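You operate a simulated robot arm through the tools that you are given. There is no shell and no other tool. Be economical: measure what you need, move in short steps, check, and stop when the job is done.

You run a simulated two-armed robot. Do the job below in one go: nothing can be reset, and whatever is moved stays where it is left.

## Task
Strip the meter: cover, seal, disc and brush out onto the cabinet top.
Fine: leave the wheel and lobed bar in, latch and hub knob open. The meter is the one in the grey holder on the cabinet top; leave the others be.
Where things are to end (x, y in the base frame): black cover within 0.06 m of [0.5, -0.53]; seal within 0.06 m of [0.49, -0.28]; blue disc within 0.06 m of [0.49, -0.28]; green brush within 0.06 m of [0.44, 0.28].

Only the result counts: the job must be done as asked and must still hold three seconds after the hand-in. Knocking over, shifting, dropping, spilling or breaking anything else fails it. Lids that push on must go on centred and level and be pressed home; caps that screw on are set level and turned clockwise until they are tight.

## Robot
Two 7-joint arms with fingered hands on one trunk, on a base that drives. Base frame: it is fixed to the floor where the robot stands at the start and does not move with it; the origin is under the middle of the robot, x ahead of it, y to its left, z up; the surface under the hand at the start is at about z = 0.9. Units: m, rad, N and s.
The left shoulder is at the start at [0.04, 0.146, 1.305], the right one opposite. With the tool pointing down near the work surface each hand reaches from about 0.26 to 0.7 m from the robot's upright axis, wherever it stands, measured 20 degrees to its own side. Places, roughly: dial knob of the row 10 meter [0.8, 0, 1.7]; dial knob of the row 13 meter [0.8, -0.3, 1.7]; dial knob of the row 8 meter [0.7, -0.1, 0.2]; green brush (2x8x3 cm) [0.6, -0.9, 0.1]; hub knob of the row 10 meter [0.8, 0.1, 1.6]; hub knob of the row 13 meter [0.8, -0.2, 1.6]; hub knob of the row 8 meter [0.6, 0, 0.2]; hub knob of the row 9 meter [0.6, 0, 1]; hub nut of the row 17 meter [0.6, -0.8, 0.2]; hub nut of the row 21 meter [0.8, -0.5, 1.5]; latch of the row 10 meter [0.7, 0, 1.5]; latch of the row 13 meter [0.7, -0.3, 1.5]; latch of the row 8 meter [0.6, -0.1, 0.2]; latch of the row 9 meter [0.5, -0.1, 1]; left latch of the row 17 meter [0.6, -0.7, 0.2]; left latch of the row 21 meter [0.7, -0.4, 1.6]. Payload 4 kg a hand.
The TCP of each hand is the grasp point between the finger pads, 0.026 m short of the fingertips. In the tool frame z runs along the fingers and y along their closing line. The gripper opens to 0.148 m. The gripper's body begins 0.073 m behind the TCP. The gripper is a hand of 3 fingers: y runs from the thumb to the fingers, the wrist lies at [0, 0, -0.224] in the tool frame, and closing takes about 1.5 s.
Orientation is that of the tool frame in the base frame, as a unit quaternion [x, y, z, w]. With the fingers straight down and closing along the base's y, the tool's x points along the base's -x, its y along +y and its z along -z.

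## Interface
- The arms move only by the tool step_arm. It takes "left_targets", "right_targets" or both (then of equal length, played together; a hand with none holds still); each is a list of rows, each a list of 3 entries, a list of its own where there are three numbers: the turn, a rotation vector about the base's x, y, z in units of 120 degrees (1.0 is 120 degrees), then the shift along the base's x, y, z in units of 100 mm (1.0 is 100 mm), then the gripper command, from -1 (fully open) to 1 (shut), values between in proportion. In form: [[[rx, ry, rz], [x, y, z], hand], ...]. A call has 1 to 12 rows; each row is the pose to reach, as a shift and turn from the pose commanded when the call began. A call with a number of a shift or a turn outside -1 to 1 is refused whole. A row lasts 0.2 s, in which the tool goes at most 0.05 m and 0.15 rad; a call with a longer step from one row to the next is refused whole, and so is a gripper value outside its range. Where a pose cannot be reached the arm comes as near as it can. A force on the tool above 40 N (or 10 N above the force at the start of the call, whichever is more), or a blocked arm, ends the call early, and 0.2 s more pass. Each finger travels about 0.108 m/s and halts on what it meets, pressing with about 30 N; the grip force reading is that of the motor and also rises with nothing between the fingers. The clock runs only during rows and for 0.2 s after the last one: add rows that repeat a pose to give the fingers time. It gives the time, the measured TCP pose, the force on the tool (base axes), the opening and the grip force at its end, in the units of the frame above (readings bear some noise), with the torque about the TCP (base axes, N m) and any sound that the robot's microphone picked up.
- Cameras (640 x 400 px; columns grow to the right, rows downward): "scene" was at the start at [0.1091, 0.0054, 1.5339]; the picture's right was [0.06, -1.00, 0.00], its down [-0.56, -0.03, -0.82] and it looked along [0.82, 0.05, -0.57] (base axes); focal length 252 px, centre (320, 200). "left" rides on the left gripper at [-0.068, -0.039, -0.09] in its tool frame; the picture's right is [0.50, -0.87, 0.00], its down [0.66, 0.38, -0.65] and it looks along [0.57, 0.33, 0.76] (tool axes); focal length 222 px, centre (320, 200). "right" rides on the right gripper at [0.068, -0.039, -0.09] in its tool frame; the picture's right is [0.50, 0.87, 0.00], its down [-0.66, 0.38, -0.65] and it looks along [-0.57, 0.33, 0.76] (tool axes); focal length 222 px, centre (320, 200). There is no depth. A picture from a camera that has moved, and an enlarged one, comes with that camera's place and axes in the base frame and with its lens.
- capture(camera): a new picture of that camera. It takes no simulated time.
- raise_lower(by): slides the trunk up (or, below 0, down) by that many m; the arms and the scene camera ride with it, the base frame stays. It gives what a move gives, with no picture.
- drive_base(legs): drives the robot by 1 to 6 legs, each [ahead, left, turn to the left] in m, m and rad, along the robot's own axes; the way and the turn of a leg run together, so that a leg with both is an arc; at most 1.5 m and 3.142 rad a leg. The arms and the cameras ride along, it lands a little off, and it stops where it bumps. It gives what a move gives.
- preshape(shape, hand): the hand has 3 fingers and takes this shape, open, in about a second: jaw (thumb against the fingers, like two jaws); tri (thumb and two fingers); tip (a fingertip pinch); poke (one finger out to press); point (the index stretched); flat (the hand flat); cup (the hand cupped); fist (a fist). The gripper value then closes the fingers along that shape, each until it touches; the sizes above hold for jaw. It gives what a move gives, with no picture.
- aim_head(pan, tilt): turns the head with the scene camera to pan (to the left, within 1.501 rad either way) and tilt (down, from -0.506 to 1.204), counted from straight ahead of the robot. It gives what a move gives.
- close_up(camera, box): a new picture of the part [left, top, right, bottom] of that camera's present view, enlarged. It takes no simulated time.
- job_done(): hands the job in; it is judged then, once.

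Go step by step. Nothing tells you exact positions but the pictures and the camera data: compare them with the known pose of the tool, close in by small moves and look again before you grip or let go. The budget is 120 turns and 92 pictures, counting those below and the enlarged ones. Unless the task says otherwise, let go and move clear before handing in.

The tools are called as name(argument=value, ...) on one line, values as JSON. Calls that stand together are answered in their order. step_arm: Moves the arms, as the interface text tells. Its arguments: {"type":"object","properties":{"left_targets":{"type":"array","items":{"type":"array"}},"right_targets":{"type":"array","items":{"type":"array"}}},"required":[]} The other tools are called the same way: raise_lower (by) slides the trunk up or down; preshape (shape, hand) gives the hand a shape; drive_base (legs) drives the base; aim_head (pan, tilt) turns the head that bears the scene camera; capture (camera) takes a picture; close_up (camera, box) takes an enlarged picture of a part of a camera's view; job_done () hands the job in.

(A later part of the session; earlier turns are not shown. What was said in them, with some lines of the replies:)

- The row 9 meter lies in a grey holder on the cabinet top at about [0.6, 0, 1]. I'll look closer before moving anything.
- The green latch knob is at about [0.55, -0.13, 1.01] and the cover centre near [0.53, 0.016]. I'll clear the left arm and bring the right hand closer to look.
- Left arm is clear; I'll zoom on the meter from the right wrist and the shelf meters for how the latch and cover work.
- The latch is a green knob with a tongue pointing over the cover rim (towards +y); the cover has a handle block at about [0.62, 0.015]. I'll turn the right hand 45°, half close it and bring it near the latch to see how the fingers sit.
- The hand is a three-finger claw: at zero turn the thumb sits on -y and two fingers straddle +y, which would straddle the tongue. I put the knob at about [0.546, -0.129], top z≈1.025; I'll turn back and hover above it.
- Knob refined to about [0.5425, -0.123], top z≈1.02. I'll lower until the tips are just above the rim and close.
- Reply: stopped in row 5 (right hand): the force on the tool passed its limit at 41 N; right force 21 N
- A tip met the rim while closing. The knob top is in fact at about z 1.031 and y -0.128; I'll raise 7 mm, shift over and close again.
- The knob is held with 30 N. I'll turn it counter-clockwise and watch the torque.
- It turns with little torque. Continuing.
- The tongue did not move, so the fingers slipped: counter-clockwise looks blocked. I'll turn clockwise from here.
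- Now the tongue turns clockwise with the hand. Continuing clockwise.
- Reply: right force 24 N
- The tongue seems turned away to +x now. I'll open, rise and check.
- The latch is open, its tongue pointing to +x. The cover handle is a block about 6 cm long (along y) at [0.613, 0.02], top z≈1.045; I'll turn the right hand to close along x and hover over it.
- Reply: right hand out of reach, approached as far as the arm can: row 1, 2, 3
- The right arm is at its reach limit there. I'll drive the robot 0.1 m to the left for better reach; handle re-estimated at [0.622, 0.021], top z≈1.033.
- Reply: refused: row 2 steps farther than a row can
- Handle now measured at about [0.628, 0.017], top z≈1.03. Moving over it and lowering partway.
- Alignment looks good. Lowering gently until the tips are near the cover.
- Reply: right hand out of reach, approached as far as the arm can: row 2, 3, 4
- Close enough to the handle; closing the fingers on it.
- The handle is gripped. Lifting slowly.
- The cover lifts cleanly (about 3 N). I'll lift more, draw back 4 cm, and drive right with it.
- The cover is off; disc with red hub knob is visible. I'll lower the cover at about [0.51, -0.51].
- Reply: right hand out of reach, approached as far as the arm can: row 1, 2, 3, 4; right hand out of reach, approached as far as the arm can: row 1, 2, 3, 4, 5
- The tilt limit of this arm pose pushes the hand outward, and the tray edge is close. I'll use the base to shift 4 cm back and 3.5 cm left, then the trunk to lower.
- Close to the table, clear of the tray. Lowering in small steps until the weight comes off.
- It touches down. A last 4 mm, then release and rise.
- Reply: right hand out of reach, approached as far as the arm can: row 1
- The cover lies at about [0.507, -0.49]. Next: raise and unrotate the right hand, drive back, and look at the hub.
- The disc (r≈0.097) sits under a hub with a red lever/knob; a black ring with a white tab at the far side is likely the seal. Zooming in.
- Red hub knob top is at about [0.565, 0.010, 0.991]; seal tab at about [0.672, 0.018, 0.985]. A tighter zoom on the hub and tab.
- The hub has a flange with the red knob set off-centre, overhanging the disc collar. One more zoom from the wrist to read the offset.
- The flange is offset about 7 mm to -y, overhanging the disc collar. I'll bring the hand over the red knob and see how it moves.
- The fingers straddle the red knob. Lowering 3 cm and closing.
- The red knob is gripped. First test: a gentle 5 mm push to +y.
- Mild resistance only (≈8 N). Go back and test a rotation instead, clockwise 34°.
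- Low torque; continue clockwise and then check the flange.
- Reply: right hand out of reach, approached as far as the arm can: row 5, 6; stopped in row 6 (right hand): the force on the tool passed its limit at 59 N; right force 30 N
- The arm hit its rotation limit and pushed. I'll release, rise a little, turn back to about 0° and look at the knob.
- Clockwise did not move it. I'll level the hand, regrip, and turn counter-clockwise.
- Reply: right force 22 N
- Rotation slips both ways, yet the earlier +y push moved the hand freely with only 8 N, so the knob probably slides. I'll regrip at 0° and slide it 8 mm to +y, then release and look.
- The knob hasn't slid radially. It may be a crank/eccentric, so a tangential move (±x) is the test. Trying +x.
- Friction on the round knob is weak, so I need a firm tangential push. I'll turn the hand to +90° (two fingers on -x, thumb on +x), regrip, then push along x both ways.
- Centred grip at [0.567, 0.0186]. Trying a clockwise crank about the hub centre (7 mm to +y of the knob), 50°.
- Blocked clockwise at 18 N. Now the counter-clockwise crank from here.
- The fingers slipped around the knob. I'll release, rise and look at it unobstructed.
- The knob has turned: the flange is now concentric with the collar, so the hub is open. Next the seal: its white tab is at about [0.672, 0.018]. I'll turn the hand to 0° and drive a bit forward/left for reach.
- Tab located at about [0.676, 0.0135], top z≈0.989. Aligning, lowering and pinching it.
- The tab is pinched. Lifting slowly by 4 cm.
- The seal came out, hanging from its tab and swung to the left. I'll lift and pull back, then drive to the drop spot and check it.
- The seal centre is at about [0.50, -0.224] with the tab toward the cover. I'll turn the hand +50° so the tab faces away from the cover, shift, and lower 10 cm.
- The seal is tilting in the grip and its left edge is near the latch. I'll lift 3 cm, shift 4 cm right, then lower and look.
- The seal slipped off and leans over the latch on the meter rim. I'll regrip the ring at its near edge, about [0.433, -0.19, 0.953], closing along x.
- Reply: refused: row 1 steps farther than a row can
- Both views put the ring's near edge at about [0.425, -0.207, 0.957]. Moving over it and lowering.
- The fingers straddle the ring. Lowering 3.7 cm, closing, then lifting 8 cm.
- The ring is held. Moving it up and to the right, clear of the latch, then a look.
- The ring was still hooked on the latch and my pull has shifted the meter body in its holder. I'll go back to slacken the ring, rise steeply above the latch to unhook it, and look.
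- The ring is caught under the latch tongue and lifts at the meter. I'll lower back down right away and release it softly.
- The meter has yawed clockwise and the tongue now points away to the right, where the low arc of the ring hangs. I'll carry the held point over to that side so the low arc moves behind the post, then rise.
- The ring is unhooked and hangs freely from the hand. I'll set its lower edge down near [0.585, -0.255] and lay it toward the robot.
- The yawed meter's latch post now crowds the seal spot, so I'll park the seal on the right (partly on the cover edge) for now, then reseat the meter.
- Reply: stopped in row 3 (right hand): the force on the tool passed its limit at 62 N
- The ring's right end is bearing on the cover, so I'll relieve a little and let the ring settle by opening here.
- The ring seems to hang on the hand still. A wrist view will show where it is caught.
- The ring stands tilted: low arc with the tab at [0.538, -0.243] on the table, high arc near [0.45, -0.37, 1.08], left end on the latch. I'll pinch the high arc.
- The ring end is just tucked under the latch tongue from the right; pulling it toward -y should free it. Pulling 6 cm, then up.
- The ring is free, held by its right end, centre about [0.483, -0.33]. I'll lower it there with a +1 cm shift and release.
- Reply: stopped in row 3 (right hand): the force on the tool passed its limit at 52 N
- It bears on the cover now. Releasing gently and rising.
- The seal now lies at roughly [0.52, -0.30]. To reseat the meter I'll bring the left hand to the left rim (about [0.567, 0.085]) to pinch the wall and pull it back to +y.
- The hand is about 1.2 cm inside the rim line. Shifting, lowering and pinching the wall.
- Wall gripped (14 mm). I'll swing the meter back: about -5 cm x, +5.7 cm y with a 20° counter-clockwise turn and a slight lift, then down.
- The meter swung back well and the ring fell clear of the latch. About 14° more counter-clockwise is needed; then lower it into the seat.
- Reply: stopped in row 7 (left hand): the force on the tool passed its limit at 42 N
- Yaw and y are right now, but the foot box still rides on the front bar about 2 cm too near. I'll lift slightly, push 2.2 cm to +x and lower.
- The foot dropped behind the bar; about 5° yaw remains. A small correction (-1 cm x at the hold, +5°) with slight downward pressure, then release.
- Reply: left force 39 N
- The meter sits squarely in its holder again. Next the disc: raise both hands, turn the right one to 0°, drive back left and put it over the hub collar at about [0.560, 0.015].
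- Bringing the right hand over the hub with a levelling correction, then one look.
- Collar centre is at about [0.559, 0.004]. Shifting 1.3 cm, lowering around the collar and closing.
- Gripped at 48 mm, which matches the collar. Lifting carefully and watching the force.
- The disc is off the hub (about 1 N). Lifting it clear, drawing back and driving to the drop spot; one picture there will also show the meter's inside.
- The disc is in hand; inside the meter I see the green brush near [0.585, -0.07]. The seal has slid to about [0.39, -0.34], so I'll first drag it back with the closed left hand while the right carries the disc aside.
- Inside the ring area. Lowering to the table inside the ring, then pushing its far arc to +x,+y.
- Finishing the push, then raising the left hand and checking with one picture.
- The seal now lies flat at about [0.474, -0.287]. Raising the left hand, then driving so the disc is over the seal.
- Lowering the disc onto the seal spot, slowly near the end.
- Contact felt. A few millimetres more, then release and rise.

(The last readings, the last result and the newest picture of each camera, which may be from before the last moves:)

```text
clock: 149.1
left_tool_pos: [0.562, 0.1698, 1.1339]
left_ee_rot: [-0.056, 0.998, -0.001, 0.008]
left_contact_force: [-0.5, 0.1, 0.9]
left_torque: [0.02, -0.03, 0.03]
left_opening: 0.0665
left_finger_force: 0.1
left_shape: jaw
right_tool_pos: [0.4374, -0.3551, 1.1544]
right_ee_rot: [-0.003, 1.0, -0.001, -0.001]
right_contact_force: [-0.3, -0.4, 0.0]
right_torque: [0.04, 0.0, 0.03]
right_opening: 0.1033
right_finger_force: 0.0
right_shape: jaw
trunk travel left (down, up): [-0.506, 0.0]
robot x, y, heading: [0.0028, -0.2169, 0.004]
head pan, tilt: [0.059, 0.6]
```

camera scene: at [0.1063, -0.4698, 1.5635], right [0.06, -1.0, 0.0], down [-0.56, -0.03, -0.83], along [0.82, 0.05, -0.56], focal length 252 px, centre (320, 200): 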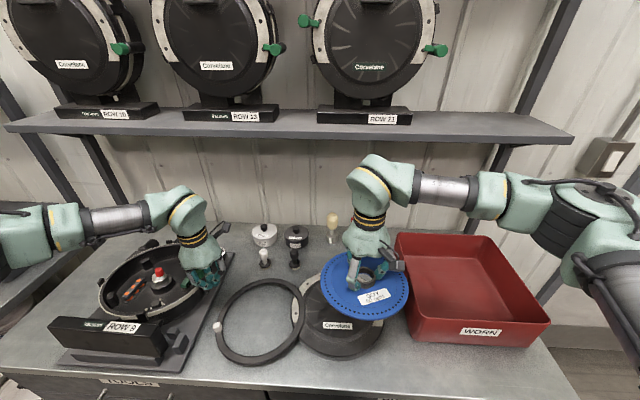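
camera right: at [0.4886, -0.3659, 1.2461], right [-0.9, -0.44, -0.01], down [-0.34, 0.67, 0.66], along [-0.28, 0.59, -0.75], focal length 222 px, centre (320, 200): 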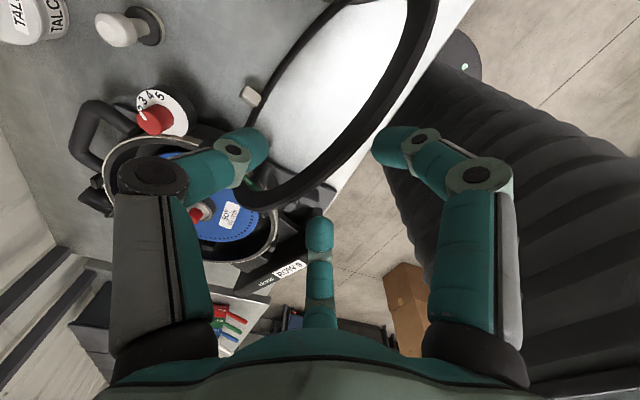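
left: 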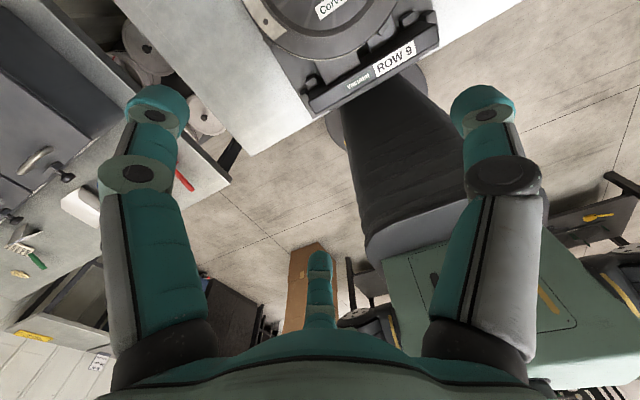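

Now the brush with the left hand: estimated at [0.578, -0.065], lying nearly along x. Approaching above it, then using the last picture.

step_arm(left_targets=[[[0, 0, -0.05], [0.05, -0.4, 0], 0.3], [[0, 0, -0.1], [0.1, -0.8, 0], 0.3], [[0, 0, -0.1], [0.15, -1.0, 0], 0.3]])

step_arm(left_targets=[[[0, 0, 0], [0, -0.4, 0], 0.3], [[0, 0, 0], [0, -0.8, -0.2], 0.3], [[0, 0, 0], [0, -1.0, -0.5], 0.3]])

step_arm(left_targets=[[[0, 0, 0], [0, -0.35, -0.2], 0.3], [[0, 0, 0], [0, -0.35, -0.45], 0.3], [[0, 0, 0], [0, -0.35, -0.45], 0.3]])

capture(camera="left")

```text
clock: 149.9
left_tool_pos: [0.5784, 0.0716, 1.1342]
left_ee_rot: [0.049, 0.999, -0.003, 0.007]
left_contact_force: [0.5, 0.1, -0.8]
left_torque: [-0.01, -0.02, -0.01]
left_opening: 0.052
left_finger_force: 0.0
left_shape: jaw
right_tool_pos: [0.4387, -0.3533, 1.1532]
right_ee_rot: [-0.003, 1.0, -0.001, -0.001]
right_contact_force: [-0.2, 0.1, 0.5]
right_torque: [0.02, 0.0, 0.0]
right_opening: 0.1033
right_finger_force: 0.0
right_shape: jaw
trunk travel left (down, up): [-0.506, 0.0]
robot x, y, heading: [-0.0002, -0.2204, 0.006]
head pan, tilt: [0.059, 0.6]
```

```text
clock: 150.7
left_tool_pos: [0.5788, -0.0277, 1.0838]
left_ee_rot: [0.049, 0.999, -0.003, 0.008]
left_contact_force: [-0.1, -0.1, 0.3]
left_torque: [-0.02, -0.01, 0.01]
left_opening: 0.0521
left_finger_force: 0.0
left_shape: jaw
right_tool_pos: [0.4403, -0.3522, 1.1524]
right_ee_rot: [-0.003, 1.0, -0.001, -0.001]
right_contact_force: [0.5, -0.2, 0.0]
right_torque: [-0.07, -0.01, -0.04]
right_opening: 0.1033
right_finger_force: 0.0
right_shape: jaw
trunk travel left (down, up): [-0.506, 0.0]
robot x, y, heading: [-0.0014, -0.2215, 0.002]
head pan, tilt: [0.059, 0.6]
```

```text
clock: 151.5
left_tool_pos: [0.5768, -0.0616, 1.0385]
left_ee_rot: [0.049, 0.999, -0.003, 0.008]
left_contact_force: [-0.4, 0.5, 0.3]
left_torque: [-0.02, -0.01, -0.01]
left_opening: 0.052
left_finger_force: 0.1
left_shape: jaw
right_tool_pos: [0.4385, -0.3514, 1.1539]
right_ee_rot: [-0.002, 1.0, 0.0, 0.0]
right_contact_force: [0.8, -0.3, -0.3]
right_torque: [-0.01, 0.0, 0.02]
right_opening: 0.1034
right_finger_force: 0.0
right_shape: jaw
trunk travel left (down, up): [-0.506, 0.0]
robot x, y, heading: [-0.0007, -0.2188, -0.0]
head pan, tilt: [0.059, 0.6]
```

```text
0 pictures are left
camera left: at [0.6406, -0.1064, 1.131], right [-0.58, -0.81, 0.0], down [-0.62, 0.44, 0.64], along [-0.52, 0.38, -0.77], focal length 222 px, centre (320, 200)
```

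left: 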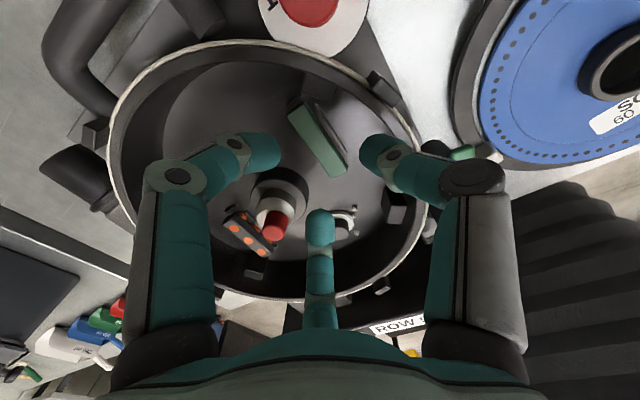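

The brush lies right under the hand (aligned to within a few mm, -8° yaw). Lowering to straddle it and closing.

step_arm(left_targets=[[[0, 0, -0.02], [0, 0, -0.3], 0.3], [[0, 0, -0.02], [0, 0, -0.6], 0.3], [[0, 0, -0.02], [0, 0, -0.76], 0.3], [[0, 0, -0.02], [0, 0, -0.76], 0.3]])

step_arm(left_targets=[[[0, 0, 0], [0, 0, 0], 0.5], [[0, 0, 0], [0, 0, 0], 0.7], [[0, 0, 0], [0, 0, 0], 0.9], [[0, 0, 0], [0, 0, 0], 1], [[0, 0, 0], [0, 0, 0], 1], [[0, 0, 0], [0, 0, 0], 1]])

```text
clock: 152.5
left_tool_pos: [0.5776, -0.0612, 0.9651]
left_ee_rot: [0.069, 0.998, -0.003, 0.009]
left_contact_force: [-1.6, 7.9, 20.2]
left_torque: [-1.23, 0.32, 0.08]
left_opening: 0.0495
left_finger_force: 0.0
left_shape: jaw
right_tool_pos: [0.4375, -0.3524, 1.1541]
right_ee_rot: [-0.003, 1.0, 0.0, 0.0]
right_contact_force: [0.2, -0.4, -0.6]
right_torque: [-0.03, -0.02, 0.0]
right_opening: 0.1033
right_finger_force: 0.0
right_shape: jaw
trunk travel left (down, up): [-0.506, 0.0]
robot x, y, heading: [-0.0031, -0.2183, 0.001]
head pan, tilt: [0.059, 0.6]
```

```text
clock: 153.9
left_tool_pos: [0.5764, -0.064, 0.9641]
left_ee_rot: [0.069, 0.998, -0.003, 0.008]
left_contact_force: [-1.8, 0.2, 10.7]
left_torque: [-0.59, 0.04, -0.18]
left_opening: 0.0237
left_finger_force: 29.8
left_shape: jaw
right_tool_pos: [0.4371, -0.3537, 1.1551]
right_ee_rot: [-0.002, 1.0, -0.001, 0.0]
right_contact_force: [-0.3, 0.1, 0.3]
right_torque: [0.0, 0.01, -0.03]
right_opening: 0.1032
right_finger_force: 0.0
right_shape: jaw
trunk travel left (down, up): [-0.506, 0.0]
robot x, y, heading: [-0.0001, -0.2213, -0.0]
head pan, tilt: [0.059, 0.6]
```

Holding something 24 mm thick, consistent with the brush. Lifting gently.

step_arm(left_targets=[[[0, 0, 0], [0, 0, 0.06], 1], [[0, 0, 0], [0, 0, 0.12], 1], [[0, 0, 0], [0, 0, 0.18], 1], [[0, 0, 0], [0, 0, 0.25], 1], [[0, 0, 0], [0, 0, 0.35], 1], [[0, 0, 0], [0, 0, 0.35], 1]])

```text
clock: 155.3
left_tool_pos: [0.5771, -0.0621, 0.9981]
left_ee_rot: [0.07, 0.998, -0.002, 0.007]
left_contact_force: [-0.3, 0.3, -0.6]
left_torque: [0.01, 0.03, 0.01]
left_opening: 0.0207
left_finger_force: 30.1
left_shape: jaw
right_tool_pos: [0.4387, -0.3527, 1.154]
right_ee_rot: [-0.002, 1.0, 0.0, -0.001]
right_contact_force: [-0.1, -0.3, -0.6]
right_torque: [0.01, 0.01, -0.01]
right_opening: 0.1034
right_finger_force: 0.1
right_shape: jaw
trunk travel left (down, up): [-0.506, 0.0]
robot x, y, heading: [0.0006, -0.2229, -0.002]
head pan, tilt: [0.059, 0.6]
```

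The brush is out (20.7 mm in the grip). Lifting clear, driving left and drawing back to the brush spot [0.44, 0.275].

step_arm(left_targets=[[[0, 0, 0], [0, 0, 0.3], 1], [[0, 0, 0], [0, 0, 0.6], 1], [[0, 0, 0], [-0.3, 0, 0.9], 1], [[0, 0, 0], [-0.6, 0.2, 1.0], 1], [[0, 0, 0], [-0.9, 0.4, 1.0], 1], [[0, 0, 0], [-1.0, 0.6, 1.0], 1]])

drive_base(legs=[[0, 0.277, 0]])

```text
clock: 156.7
left_tool_pos: [0.4775, -0.0028, 1.0963]
left_ee_rot: [0.07, 0.997, -0.004, 0.007]
left_contact_force: [0.3, 0.1, 0.6]
left_torque: [0.01, -0.02, -0.02]
left_opening: 0.0207
left_finger_force: 30.0
left_shape: jaw
right_tool_pos: [0.4393, -0.353, 1.1542]
right_ee_rot: [-0.002, 1.0, -0.001, -0.001]
right_contact_force: [0.0, 0.3, 0.8]
right_torque: [-0.02, -0.01, -0.03]
right_opening: 0.1031
right_finger_force: 0.0
right_shape: jaw
trunk travel left (down, up): [-0.506, 0.0]
robot x, y, heading: [0.0004, -0.219, 0.001]
head pan, tilt: [0.059, 0.6]
```

```text
clock: 158.7
left_tool_pos: [0.4769, 0.2708, 1.0976]
left_ee_rot: [0.07, 0.998, -0.001, 0.006]
left_contact_force: [-0.6, -0.9, -0.1]
left_torque: [0.03, 0.02, 0.01]
left_opening: 0.0208
left_finger_force: 30.9
left_shape: jaw
right_tool_pos: [0.4398, -0.0796, 1.1528]
right_ee_rot: [-0.002, 1.0, 0.001, -0.001]
right_contact_force: [0.0, -0.2, -0.8]
right_torque: [0.0, -0.01, 0.04]
right_opening: 0.1036
right_finger_force: 0.0
right_shape: jaw
trunk travel left (down, up): [-0.506, 0.0]
robot x, y, heading: [-0.0035, 0.054, 0.001]
head pan, tilt: [0.059, 0.6]
```

Now lowering at [0.45, 0.27] until the brush touches the top.

step_arm(left_targets=[[[0, 0, 0], [-0.2, 0, -0.3], 1], [[0, 0, 0], [-0.3, 0.02, -0.7], 1], [[0, 0, 0], [-0.3, 0.02, -1.0], 1]])

step_arm(left_targets=[[[0, 0, 0], [0, 0, -0.2], 1], [[0, 0, 0], [0, 0, -0.35], 1], [[0, 0, 0], [0, 0, -0.45], 1], [[0, 0, 0], [0, 0, -0.52], 1], [[0, 0, 0], [0, 0, -0.58], 1]])

```text
clock: 159.5
left_tool_pos: [0.4487, 0.2742, 0.9963]
left_ee_rot: [0.07, 0.998, -0.003, 0.007]
left_contact_force: [-0.2, 1.1, -0.8]
left_torque: [-0.01, 0.02, 0.04]
left_opening: 0.0206
left_finger_force: 30.1
left_shape: jaw
right_tool_pos: [0.4394, -0.0772, 1.1538]
right_ee_rot: [-0.002, 1.0, -0.001, -0.001]
right_contact_force: [0.1, 0.7, -0.4]
right_torque: [-0.05, 0.0, -0.02]
right_opening: 0.1033
right_finger_force: 0.0
right_shape: jaw
trunk travel left (down, up): [-0.506, 0.0]
robot x, y, heading: [-0.0009, 0.0544, 0.007]
head pan, tilt: [0.059, 0.6]
```

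```text
clock: 160.7
left_tool_pos: [0.4502, 0.2742, 0.9391]
left_ee_rot: [0.07, 0.998, -0.003, 0.006]
left_contact_force: [1.3, -0.1, -0.6]
left_torque: [-0.02, 0.0, 0.01]
left_opening: 0.0206
left_finger_force: 30.1
left_shape: jaw
right_tool_pos: [0.4388, -0.0783, 1.1542]
right_ee_rot: [-0.002, 1.0, -0.001, -0.001]
right_contact_force: [0.9, -0.2, -0.3]
right_torque: [0.0, -0.02, 0.01]
right_opening: 0.1032
right_finger_force: 0.0
right_shape: jaw
trunk travel left (down, up): [-0.506, 0.0]
robot x, y, heading: [0.0001, 0.0541, -0.001]
head pan, tilt: [0.059, 0.6]
```

No contact yet; a little lower in 4 mm steps.

step_arm(left_targets=[[[0, 0, 0], [0, 0, -0.04], 1], [[0, 0, 0], [0, 0, -0.08], 1], [[0, 0, 0], [0, 0, -0.08], 1]])

```text
clock: 161.5
left_tool_pos: [0.4487, 0.2741, 0.9302]
left_ee_rot: [0.07, 0.998, -0.002, 0.008]
left_contact_force: [0.0, -0.3, 0.7]
left_torque: [-0.01, 0.05, -0.01]
left_opening: 0.0209
left_finger_force: 29.9
left_shape: jaw
right_tool_pos: [0.4388, -0.0773, 1.1544]
right_ee_rot: [-0.003, 1.0, 0.0, -0.001]
right_contact_force: [-0.8, -0.3, -0.3]
right_torque: [0.0, 0.02, 0.0]
right_opening: 0.1034
right_finger_force: 0.1
right_shape: jaw
trunk travel left (down, up): [-0.506, 0.0]
robot x, y, heading: [-0.0006, 0.0554, -0.003]
head pan, tilt: [0.059, 0.6]
```

Tips are almost on the top now. Two more millimetres, then release and rise.

step_arm(left_targets=[[[0, 0, 0], [0, 0, -0.025], 1], [[0, 0, 0], [0, 0, -0.025], 0.8], [[0, 0, 0], [0, 0, -0.02], 0.6], [[0, 0, 0], [0, 0, -0.01], 0.3], [[0, 0, 0], [0, 0, 0.0], 0.1], [[0, 0, 0], [0, 0, 0.3], 0.1], [[0, 0, 0], [0, 0, 0.7], 0.1], [[0, 0, 0], [0, 0, 1.0], 0.1]])

step_arm(left_targets=[[[0, 0, 0], [0, 0, 0.4], 0], [[0, 0, 0], [0, 0, 0.8], 0]], right_targets=[[[0, 0, 0], [-0.2, -0.2, 0.4], 0], [[0, 0, 0], [-0.4, -0.4, 0.8], 0]])

```text
clock: 163.3
left_tool_pos: [0.4495, 0.2743, 1.0331]
left_ee_rot: [0.07, 0.998, -0.002, 0.007]
left_contact_force: [0.0, 0.1, -0.4]
left_torque: [-0.02, 0.01, 0.01]
left_opening: 0.0664
left_finger_force: 0.1
left_shape: jaw
right_tool_pos: [0.4382, -0.0764, 1.1548]
right_ee_rot: [-0.002, 1.0, 0.0, -0.001]
right_contact_force: [0.2, -0.3, 0.5]
right_torque: [0.0, 0.0, 0.02]
right_opening: 0.1031
right_finger_force: 0.0
right_shape: jaw
trunk travel left (down, up): [-0.506, 0.0]
robot x, y, heading: [0.0022, 0.0562, 0.0]
head pan, tilt: [0.059, 0.6]
```

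```text
clock: 163.9
left_tool_pos: [0.4473, 0.2726, 1.113]
left_ee_rot: [0.069, 0.998, -0.002, 0.008]
left_contact_force: [-0.8, 0.2, -0.1]
left_torque: [0.02, -0.02, 0.03]
left_opening: 0.0735
left_finger_force: 0.1
left_shape: jaw
right_tool_pos: [0.3951, -0.119, 1.2346]
right_ee_rot: [-0.001, 1.0, 0.0, 0.001]
right_contact_force: [-0.7, -0.3, 0.1]
right_torque: [0.03, -0.01, 0.0]
right_opening: 0.0744
right_finger_force: 0.1
right_shape: jaw
trunk travel left (down, up): [-0.506, 0.0]
robot x, y, heading: [-0.0017, 0.0546, 0.001]
head pan, tilt: [0.059, 0.6]
```

The brush is set down near [0.45, 0.274]. By my estimates the cover, seal, disc and brush are all at their spots, and both hands are clear, so I'm handing in.

job_done()

```text
The job is handed in.
```

I handed the job in with the cover, seal, disc and brush all out on the cabinet top, but I disturbed the meter on the way and it may count against the job. While I was moving the seal it caught on the latch and dragged the meter out of its holder. I swung it back, and in the pictures it sits square again, though possibly up to about 1 cm off.

The picture budget ran out before I could check the disc and brush in place, so their positions come from the hand readings:

| Part | Placed at (approx.) | Target |
|---|---|---|
| Black cover | [0.507, -0.49] | [0.5, -0.53] |
| Seal | [0.474, -0.287] | [0.49, -0.28] |
| Blue disc | [0.478, -0.28], resting on the seal | [0.49, -0.28] |
| Green brush | [0.45, 0.274] | [0.44, 0.28] |

The wheel and lobed bar were left in, and the latch and hub knob are open.
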